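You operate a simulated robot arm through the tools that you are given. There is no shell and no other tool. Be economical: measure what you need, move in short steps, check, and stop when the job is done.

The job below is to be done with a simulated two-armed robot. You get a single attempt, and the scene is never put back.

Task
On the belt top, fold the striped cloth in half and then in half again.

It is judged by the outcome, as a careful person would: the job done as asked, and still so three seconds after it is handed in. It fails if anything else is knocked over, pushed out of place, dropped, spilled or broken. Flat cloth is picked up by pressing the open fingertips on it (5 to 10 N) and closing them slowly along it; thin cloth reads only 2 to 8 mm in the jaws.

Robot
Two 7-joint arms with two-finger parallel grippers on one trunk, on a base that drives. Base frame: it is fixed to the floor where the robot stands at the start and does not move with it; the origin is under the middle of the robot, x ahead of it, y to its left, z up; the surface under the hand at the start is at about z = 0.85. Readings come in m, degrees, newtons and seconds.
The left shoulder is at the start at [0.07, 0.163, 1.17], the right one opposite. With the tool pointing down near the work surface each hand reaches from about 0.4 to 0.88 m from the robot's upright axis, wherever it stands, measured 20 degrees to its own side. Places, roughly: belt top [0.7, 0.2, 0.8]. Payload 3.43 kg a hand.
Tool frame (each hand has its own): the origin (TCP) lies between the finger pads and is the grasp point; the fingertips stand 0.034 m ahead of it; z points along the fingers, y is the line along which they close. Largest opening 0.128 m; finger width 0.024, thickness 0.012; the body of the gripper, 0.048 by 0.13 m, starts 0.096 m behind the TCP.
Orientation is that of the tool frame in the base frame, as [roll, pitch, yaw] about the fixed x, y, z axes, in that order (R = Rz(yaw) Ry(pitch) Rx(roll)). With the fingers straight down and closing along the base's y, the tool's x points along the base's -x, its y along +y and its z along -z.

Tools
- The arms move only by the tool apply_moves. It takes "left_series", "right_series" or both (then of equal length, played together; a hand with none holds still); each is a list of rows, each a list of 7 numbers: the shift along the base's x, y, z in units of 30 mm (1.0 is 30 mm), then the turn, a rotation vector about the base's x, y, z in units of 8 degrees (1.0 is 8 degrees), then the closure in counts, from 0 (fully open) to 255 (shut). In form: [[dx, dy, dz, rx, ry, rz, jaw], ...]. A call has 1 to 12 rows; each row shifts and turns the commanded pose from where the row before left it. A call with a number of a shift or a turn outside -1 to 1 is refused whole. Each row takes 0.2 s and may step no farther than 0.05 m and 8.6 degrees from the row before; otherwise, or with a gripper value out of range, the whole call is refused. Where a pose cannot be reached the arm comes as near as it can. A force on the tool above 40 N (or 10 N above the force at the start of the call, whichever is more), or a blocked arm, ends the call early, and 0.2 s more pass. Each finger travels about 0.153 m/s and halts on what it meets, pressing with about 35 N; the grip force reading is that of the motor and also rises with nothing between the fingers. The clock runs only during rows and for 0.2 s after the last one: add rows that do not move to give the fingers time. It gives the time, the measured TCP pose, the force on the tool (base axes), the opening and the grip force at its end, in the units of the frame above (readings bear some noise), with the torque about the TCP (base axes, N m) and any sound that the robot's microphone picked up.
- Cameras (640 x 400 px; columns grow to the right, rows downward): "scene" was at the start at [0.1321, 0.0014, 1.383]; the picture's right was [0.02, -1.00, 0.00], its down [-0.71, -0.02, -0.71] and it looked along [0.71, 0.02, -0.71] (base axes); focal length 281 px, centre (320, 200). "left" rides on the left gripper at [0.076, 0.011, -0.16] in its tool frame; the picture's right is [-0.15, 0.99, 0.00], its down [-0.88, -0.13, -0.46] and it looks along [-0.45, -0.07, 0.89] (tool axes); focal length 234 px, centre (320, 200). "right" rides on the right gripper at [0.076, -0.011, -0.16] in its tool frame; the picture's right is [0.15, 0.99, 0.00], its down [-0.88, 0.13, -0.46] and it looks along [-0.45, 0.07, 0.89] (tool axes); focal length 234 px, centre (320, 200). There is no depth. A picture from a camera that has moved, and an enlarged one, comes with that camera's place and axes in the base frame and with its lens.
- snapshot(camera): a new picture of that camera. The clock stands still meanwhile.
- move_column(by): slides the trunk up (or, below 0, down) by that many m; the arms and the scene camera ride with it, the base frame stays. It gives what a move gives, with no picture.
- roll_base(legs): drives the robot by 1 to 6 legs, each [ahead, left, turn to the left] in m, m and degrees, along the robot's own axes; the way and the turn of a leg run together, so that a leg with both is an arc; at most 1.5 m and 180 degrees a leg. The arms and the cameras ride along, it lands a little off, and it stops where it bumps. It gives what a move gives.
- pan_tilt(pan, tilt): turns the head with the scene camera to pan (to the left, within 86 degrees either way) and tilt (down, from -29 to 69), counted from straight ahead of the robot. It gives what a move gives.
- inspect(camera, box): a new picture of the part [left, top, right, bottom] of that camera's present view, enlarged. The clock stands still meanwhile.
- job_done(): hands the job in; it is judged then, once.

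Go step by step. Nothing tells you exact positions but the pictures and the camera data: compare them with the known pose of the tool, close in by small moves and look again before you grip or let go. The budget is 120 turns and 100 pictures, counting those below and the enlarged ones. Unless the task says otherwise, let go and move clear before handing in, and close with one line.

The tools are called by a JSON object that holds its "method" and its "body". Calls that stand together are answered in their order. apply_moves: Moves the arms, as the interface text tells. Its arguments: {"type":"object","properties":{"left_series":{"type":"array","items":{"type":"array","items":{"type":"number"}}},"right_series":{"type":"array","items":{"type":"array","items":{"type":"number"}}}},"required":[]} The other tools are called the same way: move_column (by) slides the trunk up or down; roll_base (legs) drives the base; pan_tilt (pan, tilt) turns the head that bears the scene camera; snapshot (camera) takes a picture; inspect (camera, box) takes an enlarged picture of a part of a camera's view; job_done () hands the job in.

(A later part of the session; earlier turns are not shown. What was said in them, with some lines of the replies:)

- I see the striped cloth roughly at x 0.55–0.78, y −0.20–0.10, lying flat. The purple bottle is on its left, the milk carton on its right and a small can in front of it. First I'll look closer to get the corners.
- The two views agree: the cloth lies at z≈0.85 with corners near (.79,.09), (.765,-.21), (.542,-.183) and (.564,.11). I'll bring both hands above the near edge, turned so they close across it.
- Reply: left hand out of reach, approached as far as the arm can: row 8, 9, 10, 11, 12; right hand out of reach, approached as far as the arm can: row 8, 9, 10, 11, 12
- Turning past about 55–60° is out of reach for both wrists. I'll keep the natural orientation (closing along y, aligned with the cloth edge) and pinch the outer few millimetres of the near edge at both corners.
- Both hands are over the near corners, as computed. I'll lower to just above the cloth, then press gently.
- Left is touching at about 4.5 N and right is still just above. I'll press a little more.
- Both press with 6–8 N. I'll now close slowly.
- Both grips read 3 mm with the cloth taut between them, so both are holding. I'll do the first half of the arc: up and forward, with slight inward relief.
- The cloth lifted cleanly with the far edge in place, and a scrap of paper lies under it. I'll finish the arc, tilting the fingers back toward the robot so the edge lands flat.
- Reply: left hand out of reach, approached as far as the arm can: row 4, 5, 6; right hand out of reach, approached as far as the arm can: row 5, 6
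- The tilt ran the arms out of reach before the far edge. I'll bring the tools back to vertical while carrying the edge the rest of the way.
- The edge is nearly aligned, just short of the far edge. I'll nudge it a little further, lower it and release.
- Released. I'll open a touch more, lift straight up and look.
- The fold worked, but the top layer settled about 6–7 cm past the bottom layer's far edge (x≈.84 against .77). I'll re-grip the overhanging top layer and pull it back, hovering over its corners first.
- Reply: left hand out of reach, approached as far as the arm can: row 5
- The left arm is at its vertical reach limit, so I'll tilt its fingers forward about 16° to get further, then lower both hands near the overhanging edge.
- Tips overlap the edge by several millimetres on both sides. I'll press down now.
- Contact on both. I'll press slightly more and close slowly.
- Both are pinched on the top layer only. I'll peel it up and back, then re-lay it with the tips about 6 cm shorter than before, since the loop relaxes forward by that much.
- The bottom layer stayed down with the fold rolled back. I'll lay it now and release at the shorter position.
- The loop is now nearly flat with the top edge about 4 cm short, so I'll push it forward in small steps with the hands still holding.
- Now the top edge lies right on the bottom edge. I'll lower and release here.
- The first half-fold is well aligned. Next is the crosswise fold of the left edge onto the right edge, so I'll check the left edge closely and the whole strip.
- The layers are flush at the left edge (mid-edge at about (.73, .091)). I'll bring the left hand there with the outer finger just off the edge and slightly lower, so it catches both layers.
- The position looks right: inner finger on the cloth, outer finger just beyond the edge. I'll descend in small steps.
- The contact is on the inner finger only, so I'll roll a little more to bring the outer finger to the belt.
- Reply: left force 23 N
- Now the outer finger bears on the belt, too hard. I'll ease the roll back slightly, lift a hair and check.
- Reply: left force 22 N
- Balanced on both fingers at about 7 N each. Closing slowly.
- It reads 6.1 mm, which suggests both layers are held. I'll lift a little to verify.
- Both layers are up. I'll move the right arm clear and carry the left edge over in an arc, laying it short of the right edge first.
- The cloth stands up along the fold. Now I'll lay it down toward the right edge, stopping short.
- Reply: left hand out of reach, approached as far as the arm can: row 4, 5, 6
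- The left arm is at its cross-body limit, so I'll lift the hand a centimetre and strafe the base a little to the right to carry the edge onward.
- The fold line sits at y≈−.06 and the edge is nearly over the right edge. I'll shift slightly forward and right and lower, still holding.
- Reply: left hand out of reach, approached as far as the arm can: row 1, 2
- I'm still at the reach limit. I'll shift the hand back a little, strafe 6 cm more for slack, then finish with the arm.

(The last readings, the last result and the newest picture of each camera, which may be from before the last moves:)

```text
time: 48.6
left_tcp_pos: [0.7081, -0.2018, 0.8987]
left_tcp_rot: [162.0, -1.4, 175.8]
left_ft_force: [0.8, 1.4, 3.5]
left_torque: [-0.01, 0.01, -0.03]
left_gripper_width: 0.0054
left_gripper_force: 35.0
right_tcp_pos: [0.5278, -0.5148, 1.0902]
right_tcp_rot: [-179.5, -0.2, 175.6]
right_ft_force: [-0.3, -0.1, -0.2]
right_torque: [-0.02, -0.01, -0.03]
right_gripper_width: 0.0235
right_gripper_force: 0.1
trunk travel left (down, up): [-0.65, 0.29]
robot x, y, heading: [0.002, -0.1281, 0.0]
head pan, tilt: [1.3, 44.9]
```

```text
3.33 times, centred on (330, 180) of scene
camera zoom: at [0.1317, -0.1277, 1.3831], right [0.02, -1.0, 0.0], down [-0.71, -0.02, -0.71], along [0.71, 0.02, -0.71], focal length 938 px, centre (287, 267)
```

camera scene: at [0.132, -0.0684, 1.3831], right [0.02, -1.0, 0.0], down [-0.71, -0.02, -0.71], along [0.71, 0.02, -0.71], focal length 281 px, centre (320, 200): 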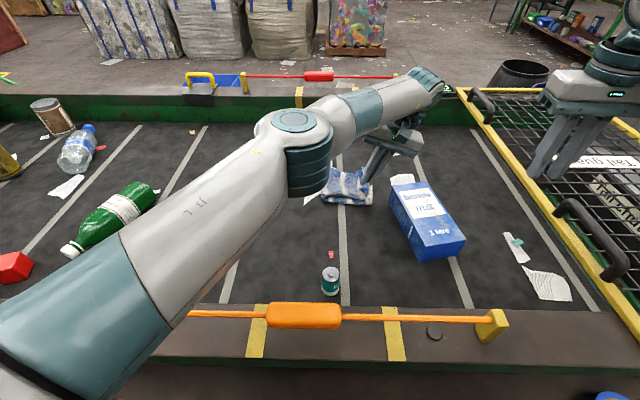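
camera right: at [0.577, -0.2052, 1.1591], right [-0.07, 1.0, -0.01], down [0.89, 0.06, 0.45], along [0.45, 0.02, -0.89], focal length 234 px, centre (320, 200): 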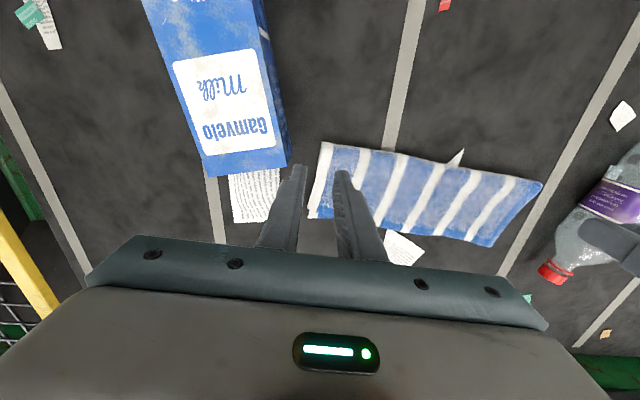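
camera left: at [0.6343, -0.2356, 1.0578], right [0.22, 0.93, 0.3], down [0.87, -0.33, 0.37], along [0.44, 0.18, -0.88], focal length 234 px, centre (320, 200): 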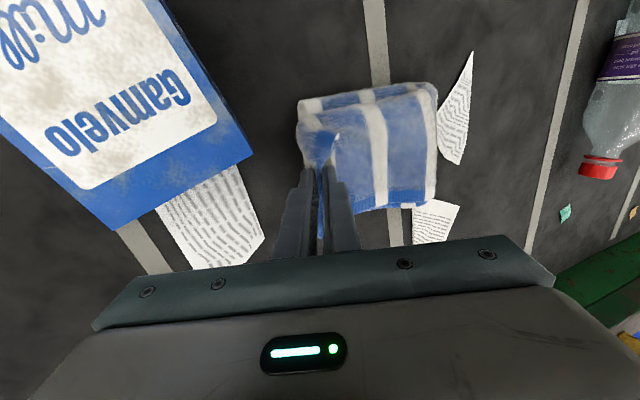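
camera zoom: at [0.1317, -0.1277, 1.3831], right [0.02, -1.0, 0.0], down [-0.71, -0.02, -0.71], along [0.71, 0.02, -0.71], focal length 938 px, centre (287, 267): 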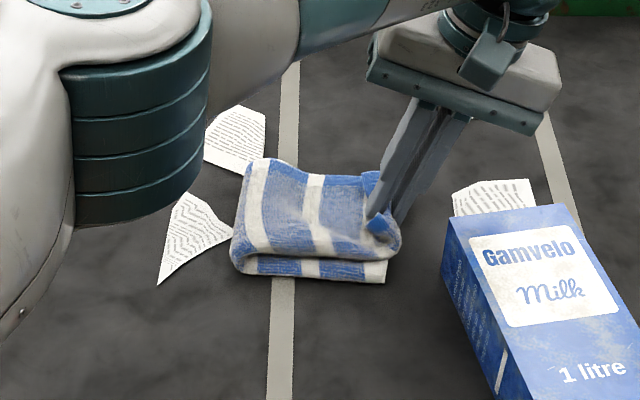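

The fold line has crept right (y≈−.07; half would be about −.05). I'll peel back up, re-lay it short, then push forward as I did with the first fold.

{"method": "apply_moves", "body": {"left_series": [[0, 0.3, 0.6, -0.2, 0, 0, 255], [0, 0.7, 0.6, -0.2, 0, 0, 255], [0, 0.9, 0.6, -0.2, 0, 0, 255], [0, 1, 0.6, -0.2, 0, 0, 255], [0, 0.9, 0.3, -0.2, 0, 0, 255], [0, 0, 0, 0, 0, 0, 255], [0, -0.3, -0.4, 0, 0, 0, 255], [0, -0.3, -0.6, 0, 0, 0, 255], [0, -0.3, -0.6, 0, 0, 0, 255], [0, -0.3, -0.5, 0, 0, 0, 255], [0, -0.3, -0.4, 0, 0, 0, 255], [0, 0, 0, 0, 0, 0, 255]]}}

{"method": "snapshot", "body": {"camera": "left"}}

{"method": "inspect", "body": {"camera": "scene", "box": [240, 120, 420, 240]}}

```text
time: 51.2
left_tcp_pos: [0.7079, -0.1341, 0.9043]
left_tcp_rot: [169.9, -0.8, 175.8]
left_ft_force: [1.4, -0.4, 4.3]
left_torque: [0.11, -0.05, -0.05]
left_gripper_width: 0.0055
left_gripper_force: 35.0
right_tcp_pos: [0.5273, -0.5157, 1.0902]
right_tcp_rot: [-179.6, -0.2, 175.7]
right_ft_force: [0.3, 0.0, 0.4]
right_torque: [-0.04, -0.01, -0.02]
right_gripper_width: 0.0235
right_gripper_force: 0.0
trunk travel left (down, up): [-0.65, 0.29]
robot x, y, heading: [-0.001, -0.1287, 0.3]
head pan, tilt: [1.3, 44.9]
```

```text
35 pictures are left
camera left: at [0.6342, -0.145, 1.0668], right [0.22, 0.96, 0.17], down [0.87, -0.27, 0.41], along [0.44, 0.06, -0.89], focal length 234 px, centre (320, 200)
```

left: 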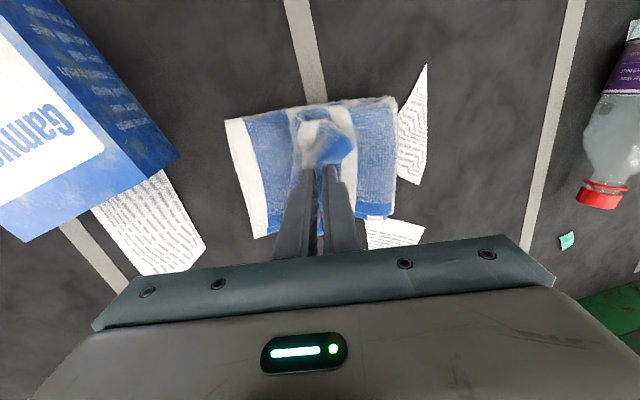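

```text
3.33 times, centred on (330, 180) of scene
camera zoom: at [0.1316, -0.1275, 1.3831], right [0.02, -1.0, 0.0], down [-0.71, -0.02, -0.71], along [0.71, 0.02, -0.71], focal length 938 px, centre (287, 267)
```

zoom: 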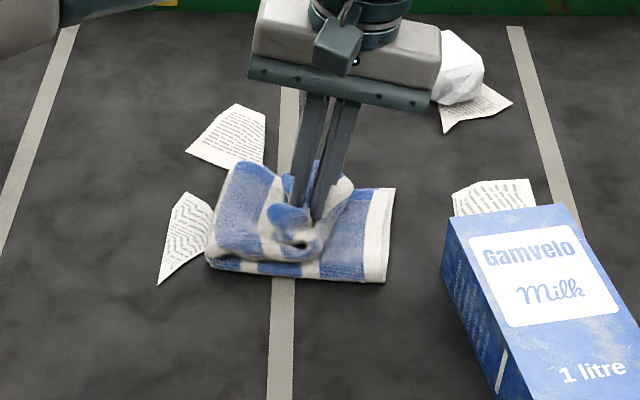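

The fold line is now at y≈−.05 with the bottom half lying right. I'll carry the edge forward about 5 cm, lifting slightly so the slack rolls out.

{"method": "apply_moves", "body": {"left_series": [[0, -0.1, 0.5, 0, 0, 0, 255], [0, -0.4, 0.2, 0, 0, 0, 255], [0, -0.5, 0, 0.1, 0, 0, 255], [0, -0.5, -0.2, 0.1, 0, 0, 255], [0, -0.3, -0.3, 0, 0, 0, 255], [0, 0, -0.2, 0, 0, 0, 255], [0, 0, 0, 0, 0, 0, 255]]}}

{"method": "snapshot", "body": {"camera": "left"}}

{"method": "inspect", "body": {"camera": "scene", "box": [240, 120, 420, 240]}}

```text
time: 52.8
left_tcp_pos: [0.7082, -0.1878, 0.9039]
left_tcp_rot: [168.2, -0.9, 175.8]
left_ft_force: [0.0, 0.7, 0.6]
left_torque: [0.03, 0.01, 0.02]
left_gripper_width: 0.0054
left_gripper_force: 35.2
right_tcp_pos: [0.5283, -0.5154, 1.0883]
right_tcp_rot: [-179.5, -0.3, 175.5]
right_ft_force: [-0.3, 0.7, -0.3]
right_torque: [0.01, 0.02, -0.02]
right_gripper_width: 0.0233
right_gripper_force: 0.2
trunk travel left (down, up): [-0.65, 0.29]
robot x, y, heading: [0.0002, -0.1291, 0.0]
head pan, tilt: [1.3, 44.9]
```

```text
33 pictures are left
camera left: at [0.6343, -0.2034, 1.0657], right [0.22, 0.95, 0.2], down [0.87, -0.29, 0.41], along [0.44, 0.08, -0.89], focal length 234 px, centre (320, 200)
```

left: 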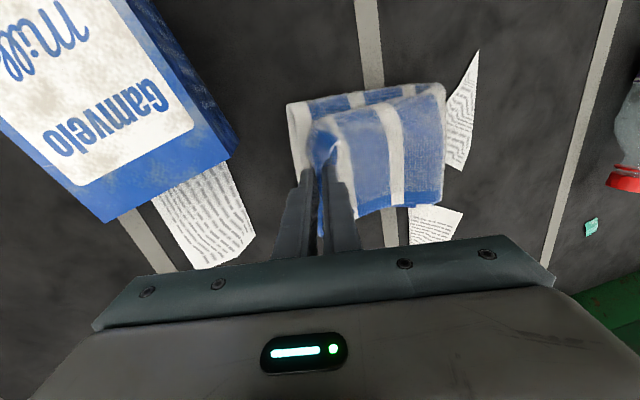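

```text
3.33 times, centred on (330, 180) of scene
camera zoom: at [0.1319, -0.1279, 1.383], right [0.02, -1.0, 0.0], down [-0.71, -0.02, -0.71], along [0.71, 0.02, -0.71], focal length 938 px, centre (287, 267)
```

zoom: 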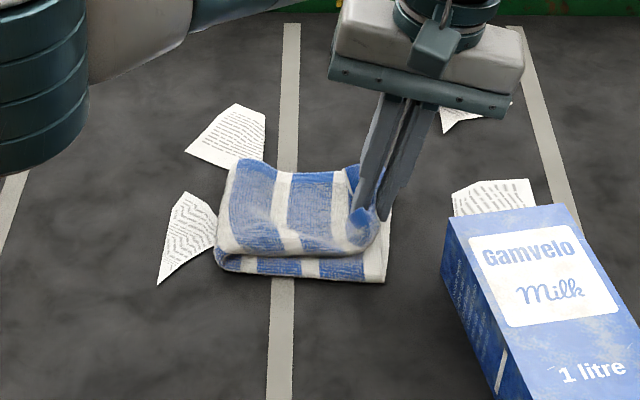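

The alignment is good: fold at about −.056 and edge at about −.186. I'll lower, release slowly and back out along the fingers.

{"method": "apply_moves", "body": {"left_series": [[-0.1, 0, -0.2, 0, 0, 0, 255], [-0.07, 0, -0.2, 0, 0, 0, 255], [0, 0, 0, 0, 0, 0, 248], [0, 0, 0, 0, 0, 0, 240], [0, 0, 0, 0, 0, 0, 232], [0, 0, 0, 0, 0, 0, 224], [0, 0, 0, 0, 0, 0, 216], [0, -0.02, 0.1, 0, 0, 0, 208], [0, -0.06, 0.3, 0, 0, 0, 200], [0, -0.15, 0.7, 0, 0, 0, 200], [0, -0.2, 1, 0, 0, 0, 200], [0, 0, 1, 0, 0, 0, 200]]}}

{"method": "snapshot", "body": {"camera": "left"}}

{"method": "inspect", "body": {"camera": "scene", "box": [240, 120, 420, 240]}}

```text
time: 55.4
left_tcp_pos: [0.7027, -0.2004, 0.986]
left_tcp_rot: [168.2, -1.0, 175.7]
left_ft_force: [-0.6, -0.7, 0.1]
left_torque: [-0.01, 0.01, 0.01]
left_gripper_width: 0.0277
left_gripper_force: 0.1
right_tcp_pos: [0.5286, -0.5149, 1.0888]
right_tcp_rot: [-179.5, -0.1, 175.6]
right_ft_force: [0.1, -0.4, -0.2]
right_torque: [-0.01, 0.0, -0.01]
right_gripper_width: 0.0237
right_gripper_force: 0.0
trunk travel left (down, up): [-0.65, 0.29]
robot x, y, heading: [-0.0015, -0.1283, 0.1]
head pan, tilt: [1.3, 44.9]
```

```text
31 pictures are left
camera left: at [0.6286, -0.2157, 1.1479], right [0.22, 0.95, 0.2], down [0.87, -0.29, 0.41], along [0.44, 0.08, -0.89], focal length 234 px, centre (320, 200)
```

left: 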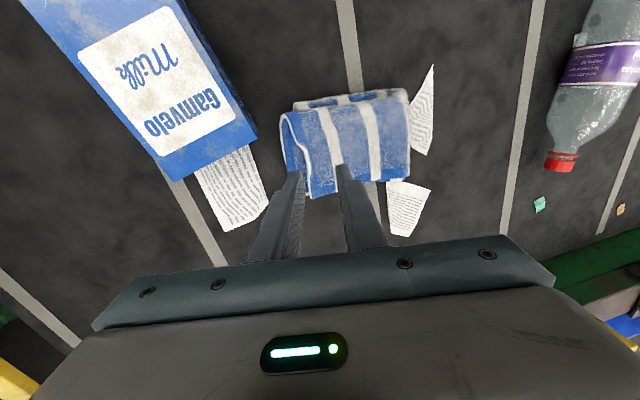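

```text
3.33 times, centred on (330, 180) of scene
camera zoom: at [0.1314, -0.1276, 1.383], right [0.02, -1.0, 0.0], down [-0.71, -0.02, -0.71], along [0.71, 0.02, -0.71], focal length 938 px, centre (287, 267)
```

zoom: 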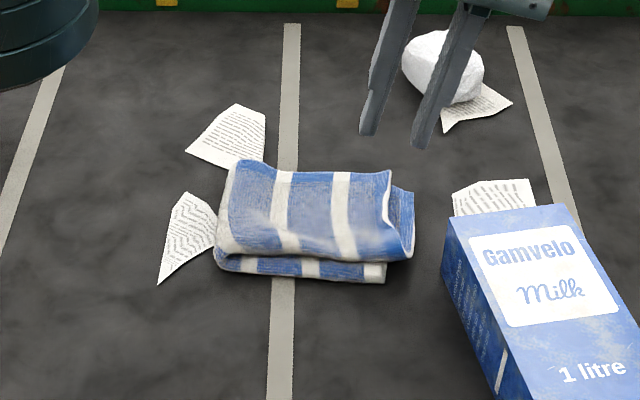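

Folded in quarters, with only 1–2 cm of offset and a puffy loop. I'll press it flat with the fingers opened wide, one over the free end and one over the loop.

{"method": "apply_moves", "body": {"left_series": [[0, 0.83, 0, -0.49, 0, 0, 150], [0.05, 0.83, 0, -0.49, 0, 0, 100], [0.05, 0.83, 0, -0.49, 0, 0, 56], [0, 0, -0.8, 0, 0, 0, 56], [0, 0, -0.8, 0, 0, 0, 56], [0, 0, -0.5, 0, 0, 0, 56], [0, 0, 0, 0, 0, 0, 56]]}}

{"method": "snapshot", "body": {"camera": "left"}}

{"method": "inspect", "body": {"camera": "scene", "box": [240, 120, 420, 240]}}

```text
time: 57.0
left_tcp_pos: [0.7074, -0.1245, 0.9222]
left_tcp_rot: [-180.0, 0.0, 175.6]
left_ft_force: [-0.4, -0.4, 0.2]
left_torque: [-0.03, -0.03, -0.01]
left_gripper_width: 0.0998
left_gripper_force: 0.0
right_tcp_pos: [0.5272, -0.5141, 1.0898]
right_tcp_rot: [-179.6, -0.3, 175.6]
right_ft_force: [0.5, 0.0, 0.3]
right_torque: [0.01, -0.01, -0.02]
right_gripper_width: 0.0239
right_gripper_force: 0.1
trunk travel left (down, up): [-0.65, 0.29]
robot x, y, heading: [-0.0016, -0.1269, 0.1]
head pan, tilt: [1.3, 44.9]
```

```text
29 pictures are left
camera left: at [0.6331, -0.1081, 1.0836], right [0.22, 0.97, 0.0], down [0.87, -0.2, 0.46], along [0.44, -0.1, -0.89], focal length 234 px, centre (320, 200)
```

left: 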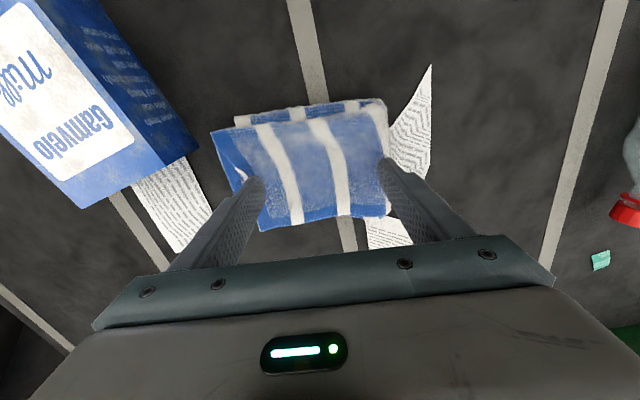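

```text
3.33 times, centred on (330, 180) of scene
camera zoom: at [0.132, -0.1281, 1.383], right [0.02, -1.0, 0.0], down [-0.71, -0.02, -0.71], along [0.71, 0.02, -0.71], focal length 938 px, centre (287, 267)
```

zoom: 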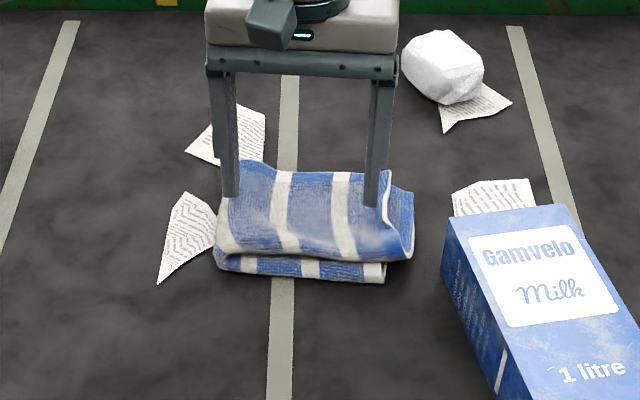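

I'll narrow slightly so the inner finger stays on the loop, then press down in small steps.

{"method": "apply_moves", "body": {"left_series": [[-0.2, 0, -0.3, 0, 0, 0, 86], [-0.2, 0, -0.3, 0, 0, 0, 86], [0, 0, -0.2, 0, 0, 0, 86], [0, 0, -0.1, 0, 0, 0, 86], [0, 0, 0, 0, 0, 0, 86]]}}

{"method": "snapshot", "body": {"camera": "left"}}

```text
time: 58.2
left_tcp_pos: [0.6949, -0.1263, 0.897]
left_tcp_rot: [180.0, 0.0, 175.6]
left_ft_force: [3.6, -0.1, 8.5]
left_torque: [0.01, -0.1, 0.01]
left_gripper_width: 0.0845
left_gripper_force: 0.1
right_tcp_pos: [0.5275, -0.5154, 1.09]
right_tcp_rot: [-179.5, -0.3, 175.5]
right_ft_force: [0.1, 0.6, -0.5]
right_torque: [0.0, -0.03, 0.0]
right_gripper_width: 0.0234
right_gripper_force: 0.0
trunk travel left (down, up): [-0.65, 0.29]
robot x, y, heading: [-0.001, -0.1304, 0.1]
head pan, tilt: [1.3, 44.9]
```

```text
27 pictures are left
camera left: at [0.6206, -0.108, 1.058], right [0.22, 0.98, 0.0], down [0.87, -0.2, 0.46], along [0.45, -0.1, -0.89], focal length 234 px, centre (320, 200)
```

left: 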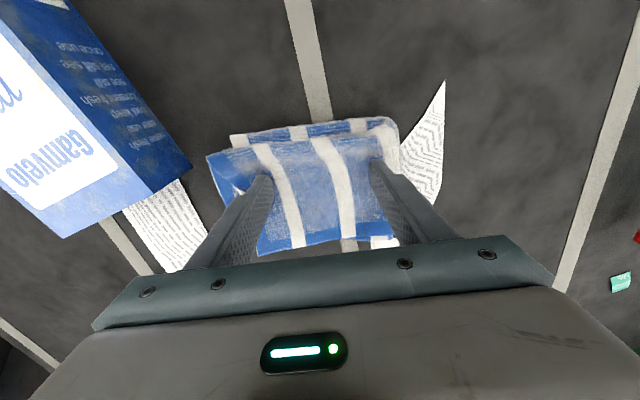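

Pressed gently at about 8 N. While pressing, I'll drag the top flap about 1.2 cm toward the robot and to the left to square it, then lift and look.

{"method": "apply_moves", "body": {"left_series": [[-0.15, 0.13, -0.03, 0, 0, 0, 86], [-0.15, 0.13, 0, 0, 0, 0, 86], [-0.15, 0.13, 0, 0, 0, 0, 86], [0, 0, 0, 0, 0, 0, 86], [0, 0, 0.3, 0, 0, 0, 86], [0, 0, 1, 0, 0, 0, 86], [0, 0, 1, 0, 0, 0, 86], [0, 0, 0, 0, 0, 0, 86]]}}

{"method": "snapshot", "body": {"camera": "left"}}

{"method": "inspect", "body": {"camera": "scene", "box": [240, 120, 420, 240]}}

```text
time: 60.0
left_tcp_pos: [0.6807, -0.1122, 0.9631]
left_tcp_rot: [-179.9, -0.1, 175.7]
left_ft_force: [-0.2, 0.2, 0.4]
left_torque: [0.0, 0.0, 0.0]
left_gripper_width: 0.0846
left_gripper_force: 0.0
right_tcp_pos: [0.5291, -0.5141, 1.0889]
right_tcp_rot: [-179.5, -0.3, 175.5]
right_ft_force: [-0.5, -1.2, 0.7]
right_torque: [-0.05, 0.05, 0.01]
right_gripper_width: 0.0235
right_gripper_force: 0.1
trunk travel left (down, up): [-0.65, 0.29]
robot x, y, heading: [0.0008, -0.1282, 0.1]
head pan, tilt: [1.3, 44.9]
```

```text
26 pictures are left
camera left: at [0.6073, -0.0954, 1.1248], right [0.22, 0.98, 0.0], down [0.87, -0.2, 0.45], along [0.44, -0.1, -0.89], focal length 234 px, centre (320, 200)
```

left: 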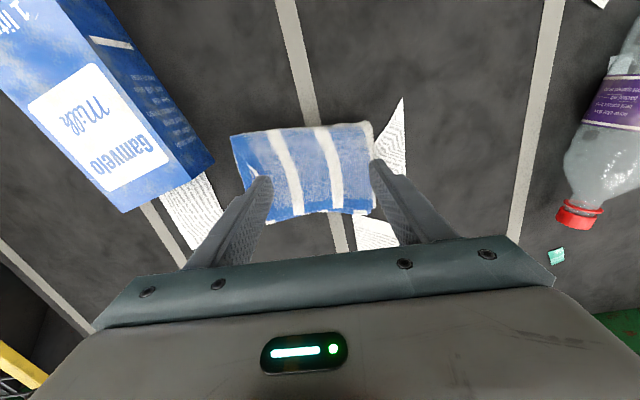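

```text
3.33 times, centred on (330, 180) of scene
camera zoom: at [0.1324, -0.1275, 1.3829], right [0.02, -1.0, 0.0], down [-0.71, -0.02, -0.71], along [0.71, 0.02, -0.71], focal length 938 px, centre (287, 267)
```

zoom: 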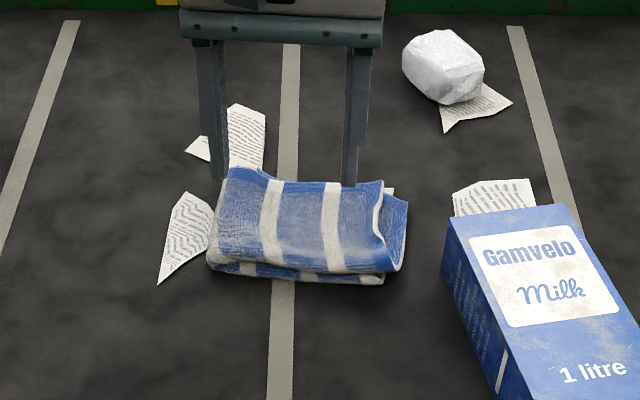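

The flap squared up nicely. One more light press with a small leftward drag, mainly to flatten the loop, then I'll clear the hand.

{"method": "apply_moves", "body": {"left_series": [[0.2, -0.4, -0.8, 0, 0, 0, 80], [0.2, 0, -0.8, 0, 0, 0, 80], [0, 0, -0.5, 0, 0, 0, 80], [0, 0, -0.15, 0, 0, 0, 80], [0, 0, 0, 0, 0, 0, 80]]}}

{"method": "apply_moves", "body": {"left_series": [[0, 0.15, -0.03, 0, 0, 0, 80], [0, 0.18, 0, 0, 0, 0, 80], [0, 0, 0, 0, 0, 0, 80], [0, 0, 0.3, 0, 0, 0, 80], [0, 0, 1, 0, 0, 0, 80], [0, 0, 1, 0, 0, 0, 80], [-0.5, 0.8, 1, 0, 0, 0, 80], [-0.5, 0.8, 1, 0, 0, 0, 80], [-0.5, 0.8, 0.5, 0, 0, 0, 80], [-0.5, 0.8, 0.5, 0, 0, 0, 80], [-0.5, 0.8, 0, 0, 0, 0, 80]]}}

{"method": "inspect", "body": {"camera": "scene", "box": [240, 120, 420, 240]}}

{"method": "snapshot", "body": {"camera": "scene"}}

```text
time: 61.2
left_tcp_pos: [0.6924, -0.1259, 0.896]
left_tcp_rot: [180.0, 0.2, 175.6]
left_ft_force: [1.5, 0.5, 7.5]
left_torque: [0.0, -0.02, -0.01]
left_gripper_width: 0.0876
left_gripper_force: 0.0
right_tcp_pos: [0.5277, -0.5155, 1.0898]
right_tcp_rot: [-179.4, -0.2, 175.7]
right_ft_force: [0.6, -0.4, 0.1]
right_torque: [0.01, -0.03, 0.0]
right_gripper_width: 0.0235
right_gripper_force: 0.2
trunk travel left (down, up): [-0.65, 0.29]
robot x, y, heading: [-0.003, -0.1269, 0.0]
head pan, tilt: [1.3, 44.9]
```

```text
time: 63.6
left_tcp_pos: [0.6179, 0.0061, 1.0555]
left_tcp_rot: [-179.9, 0.0, 175.6]
left_ft_force: [-0.1, 0.0, 1.0]
left_torque: [-0.03, -0.02, -0.03]
left_gripper_width: 0.0879
left_gripper_force: 0.0
right_tcp_pos: [0.5284, -0.5149, 1.09]
right_tcp_rot: [-179.4, -0.3, 175.6]
right_ft_force: [-0.9, 0.4, 0.1]
right_torque: [0.0, 0.03, 0.01]
right_gripper_width: 0.0236
right_gripper_force: 0.0
trunk travel left (down, up): [-0.65, 0.29]
robot x, y, heading: [0.0008, -0.1292, 0.4]
head pan, tilt: [1.3, 44.9]
```

```text
3.33 times, centred on (330, 180) of scene
camera zoom: at [0.1317, -0.1264, 1.3831], right [0.02, -1.0, 0.0], down [-0.71, -0.02, -0.71], along [0.71, 0.02, -0.71], focal length 938 px, centre (287, 267)
```

zoom: 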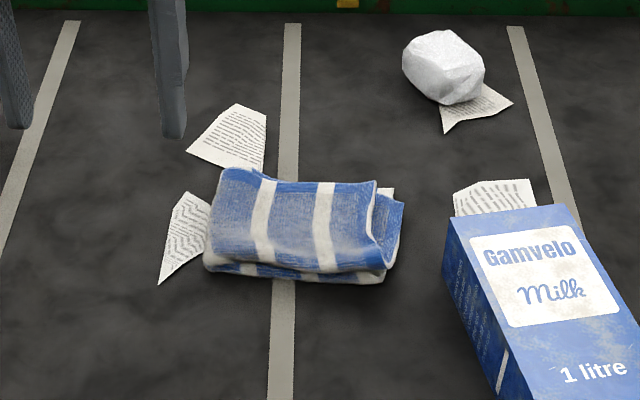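

```text
23 pictures are left
camera scene: at [0.1317, -0.1264, 1.3831], right [0.02, -1.0, 0.0], down [-0.71, -0.02, -0.71], along [0.71, 0.02, -0.71], focal length 281 px, centre (320, 200)
```

scene: 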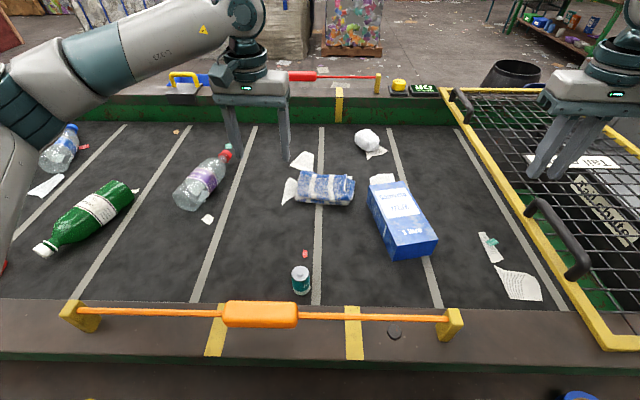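

The cloth lies neatly folded in quarters, with the edges within about a centimetre or so. Everything else is where it was and both hands are clear, so I'm handing in.

{"method": "job_done", "body": {}}

```text
The job is handed in.
```

The striped cloth is folded in half and in half again on the belt top, with its edges within about 1–2 cm of each other. Nothing else was visibly moved.
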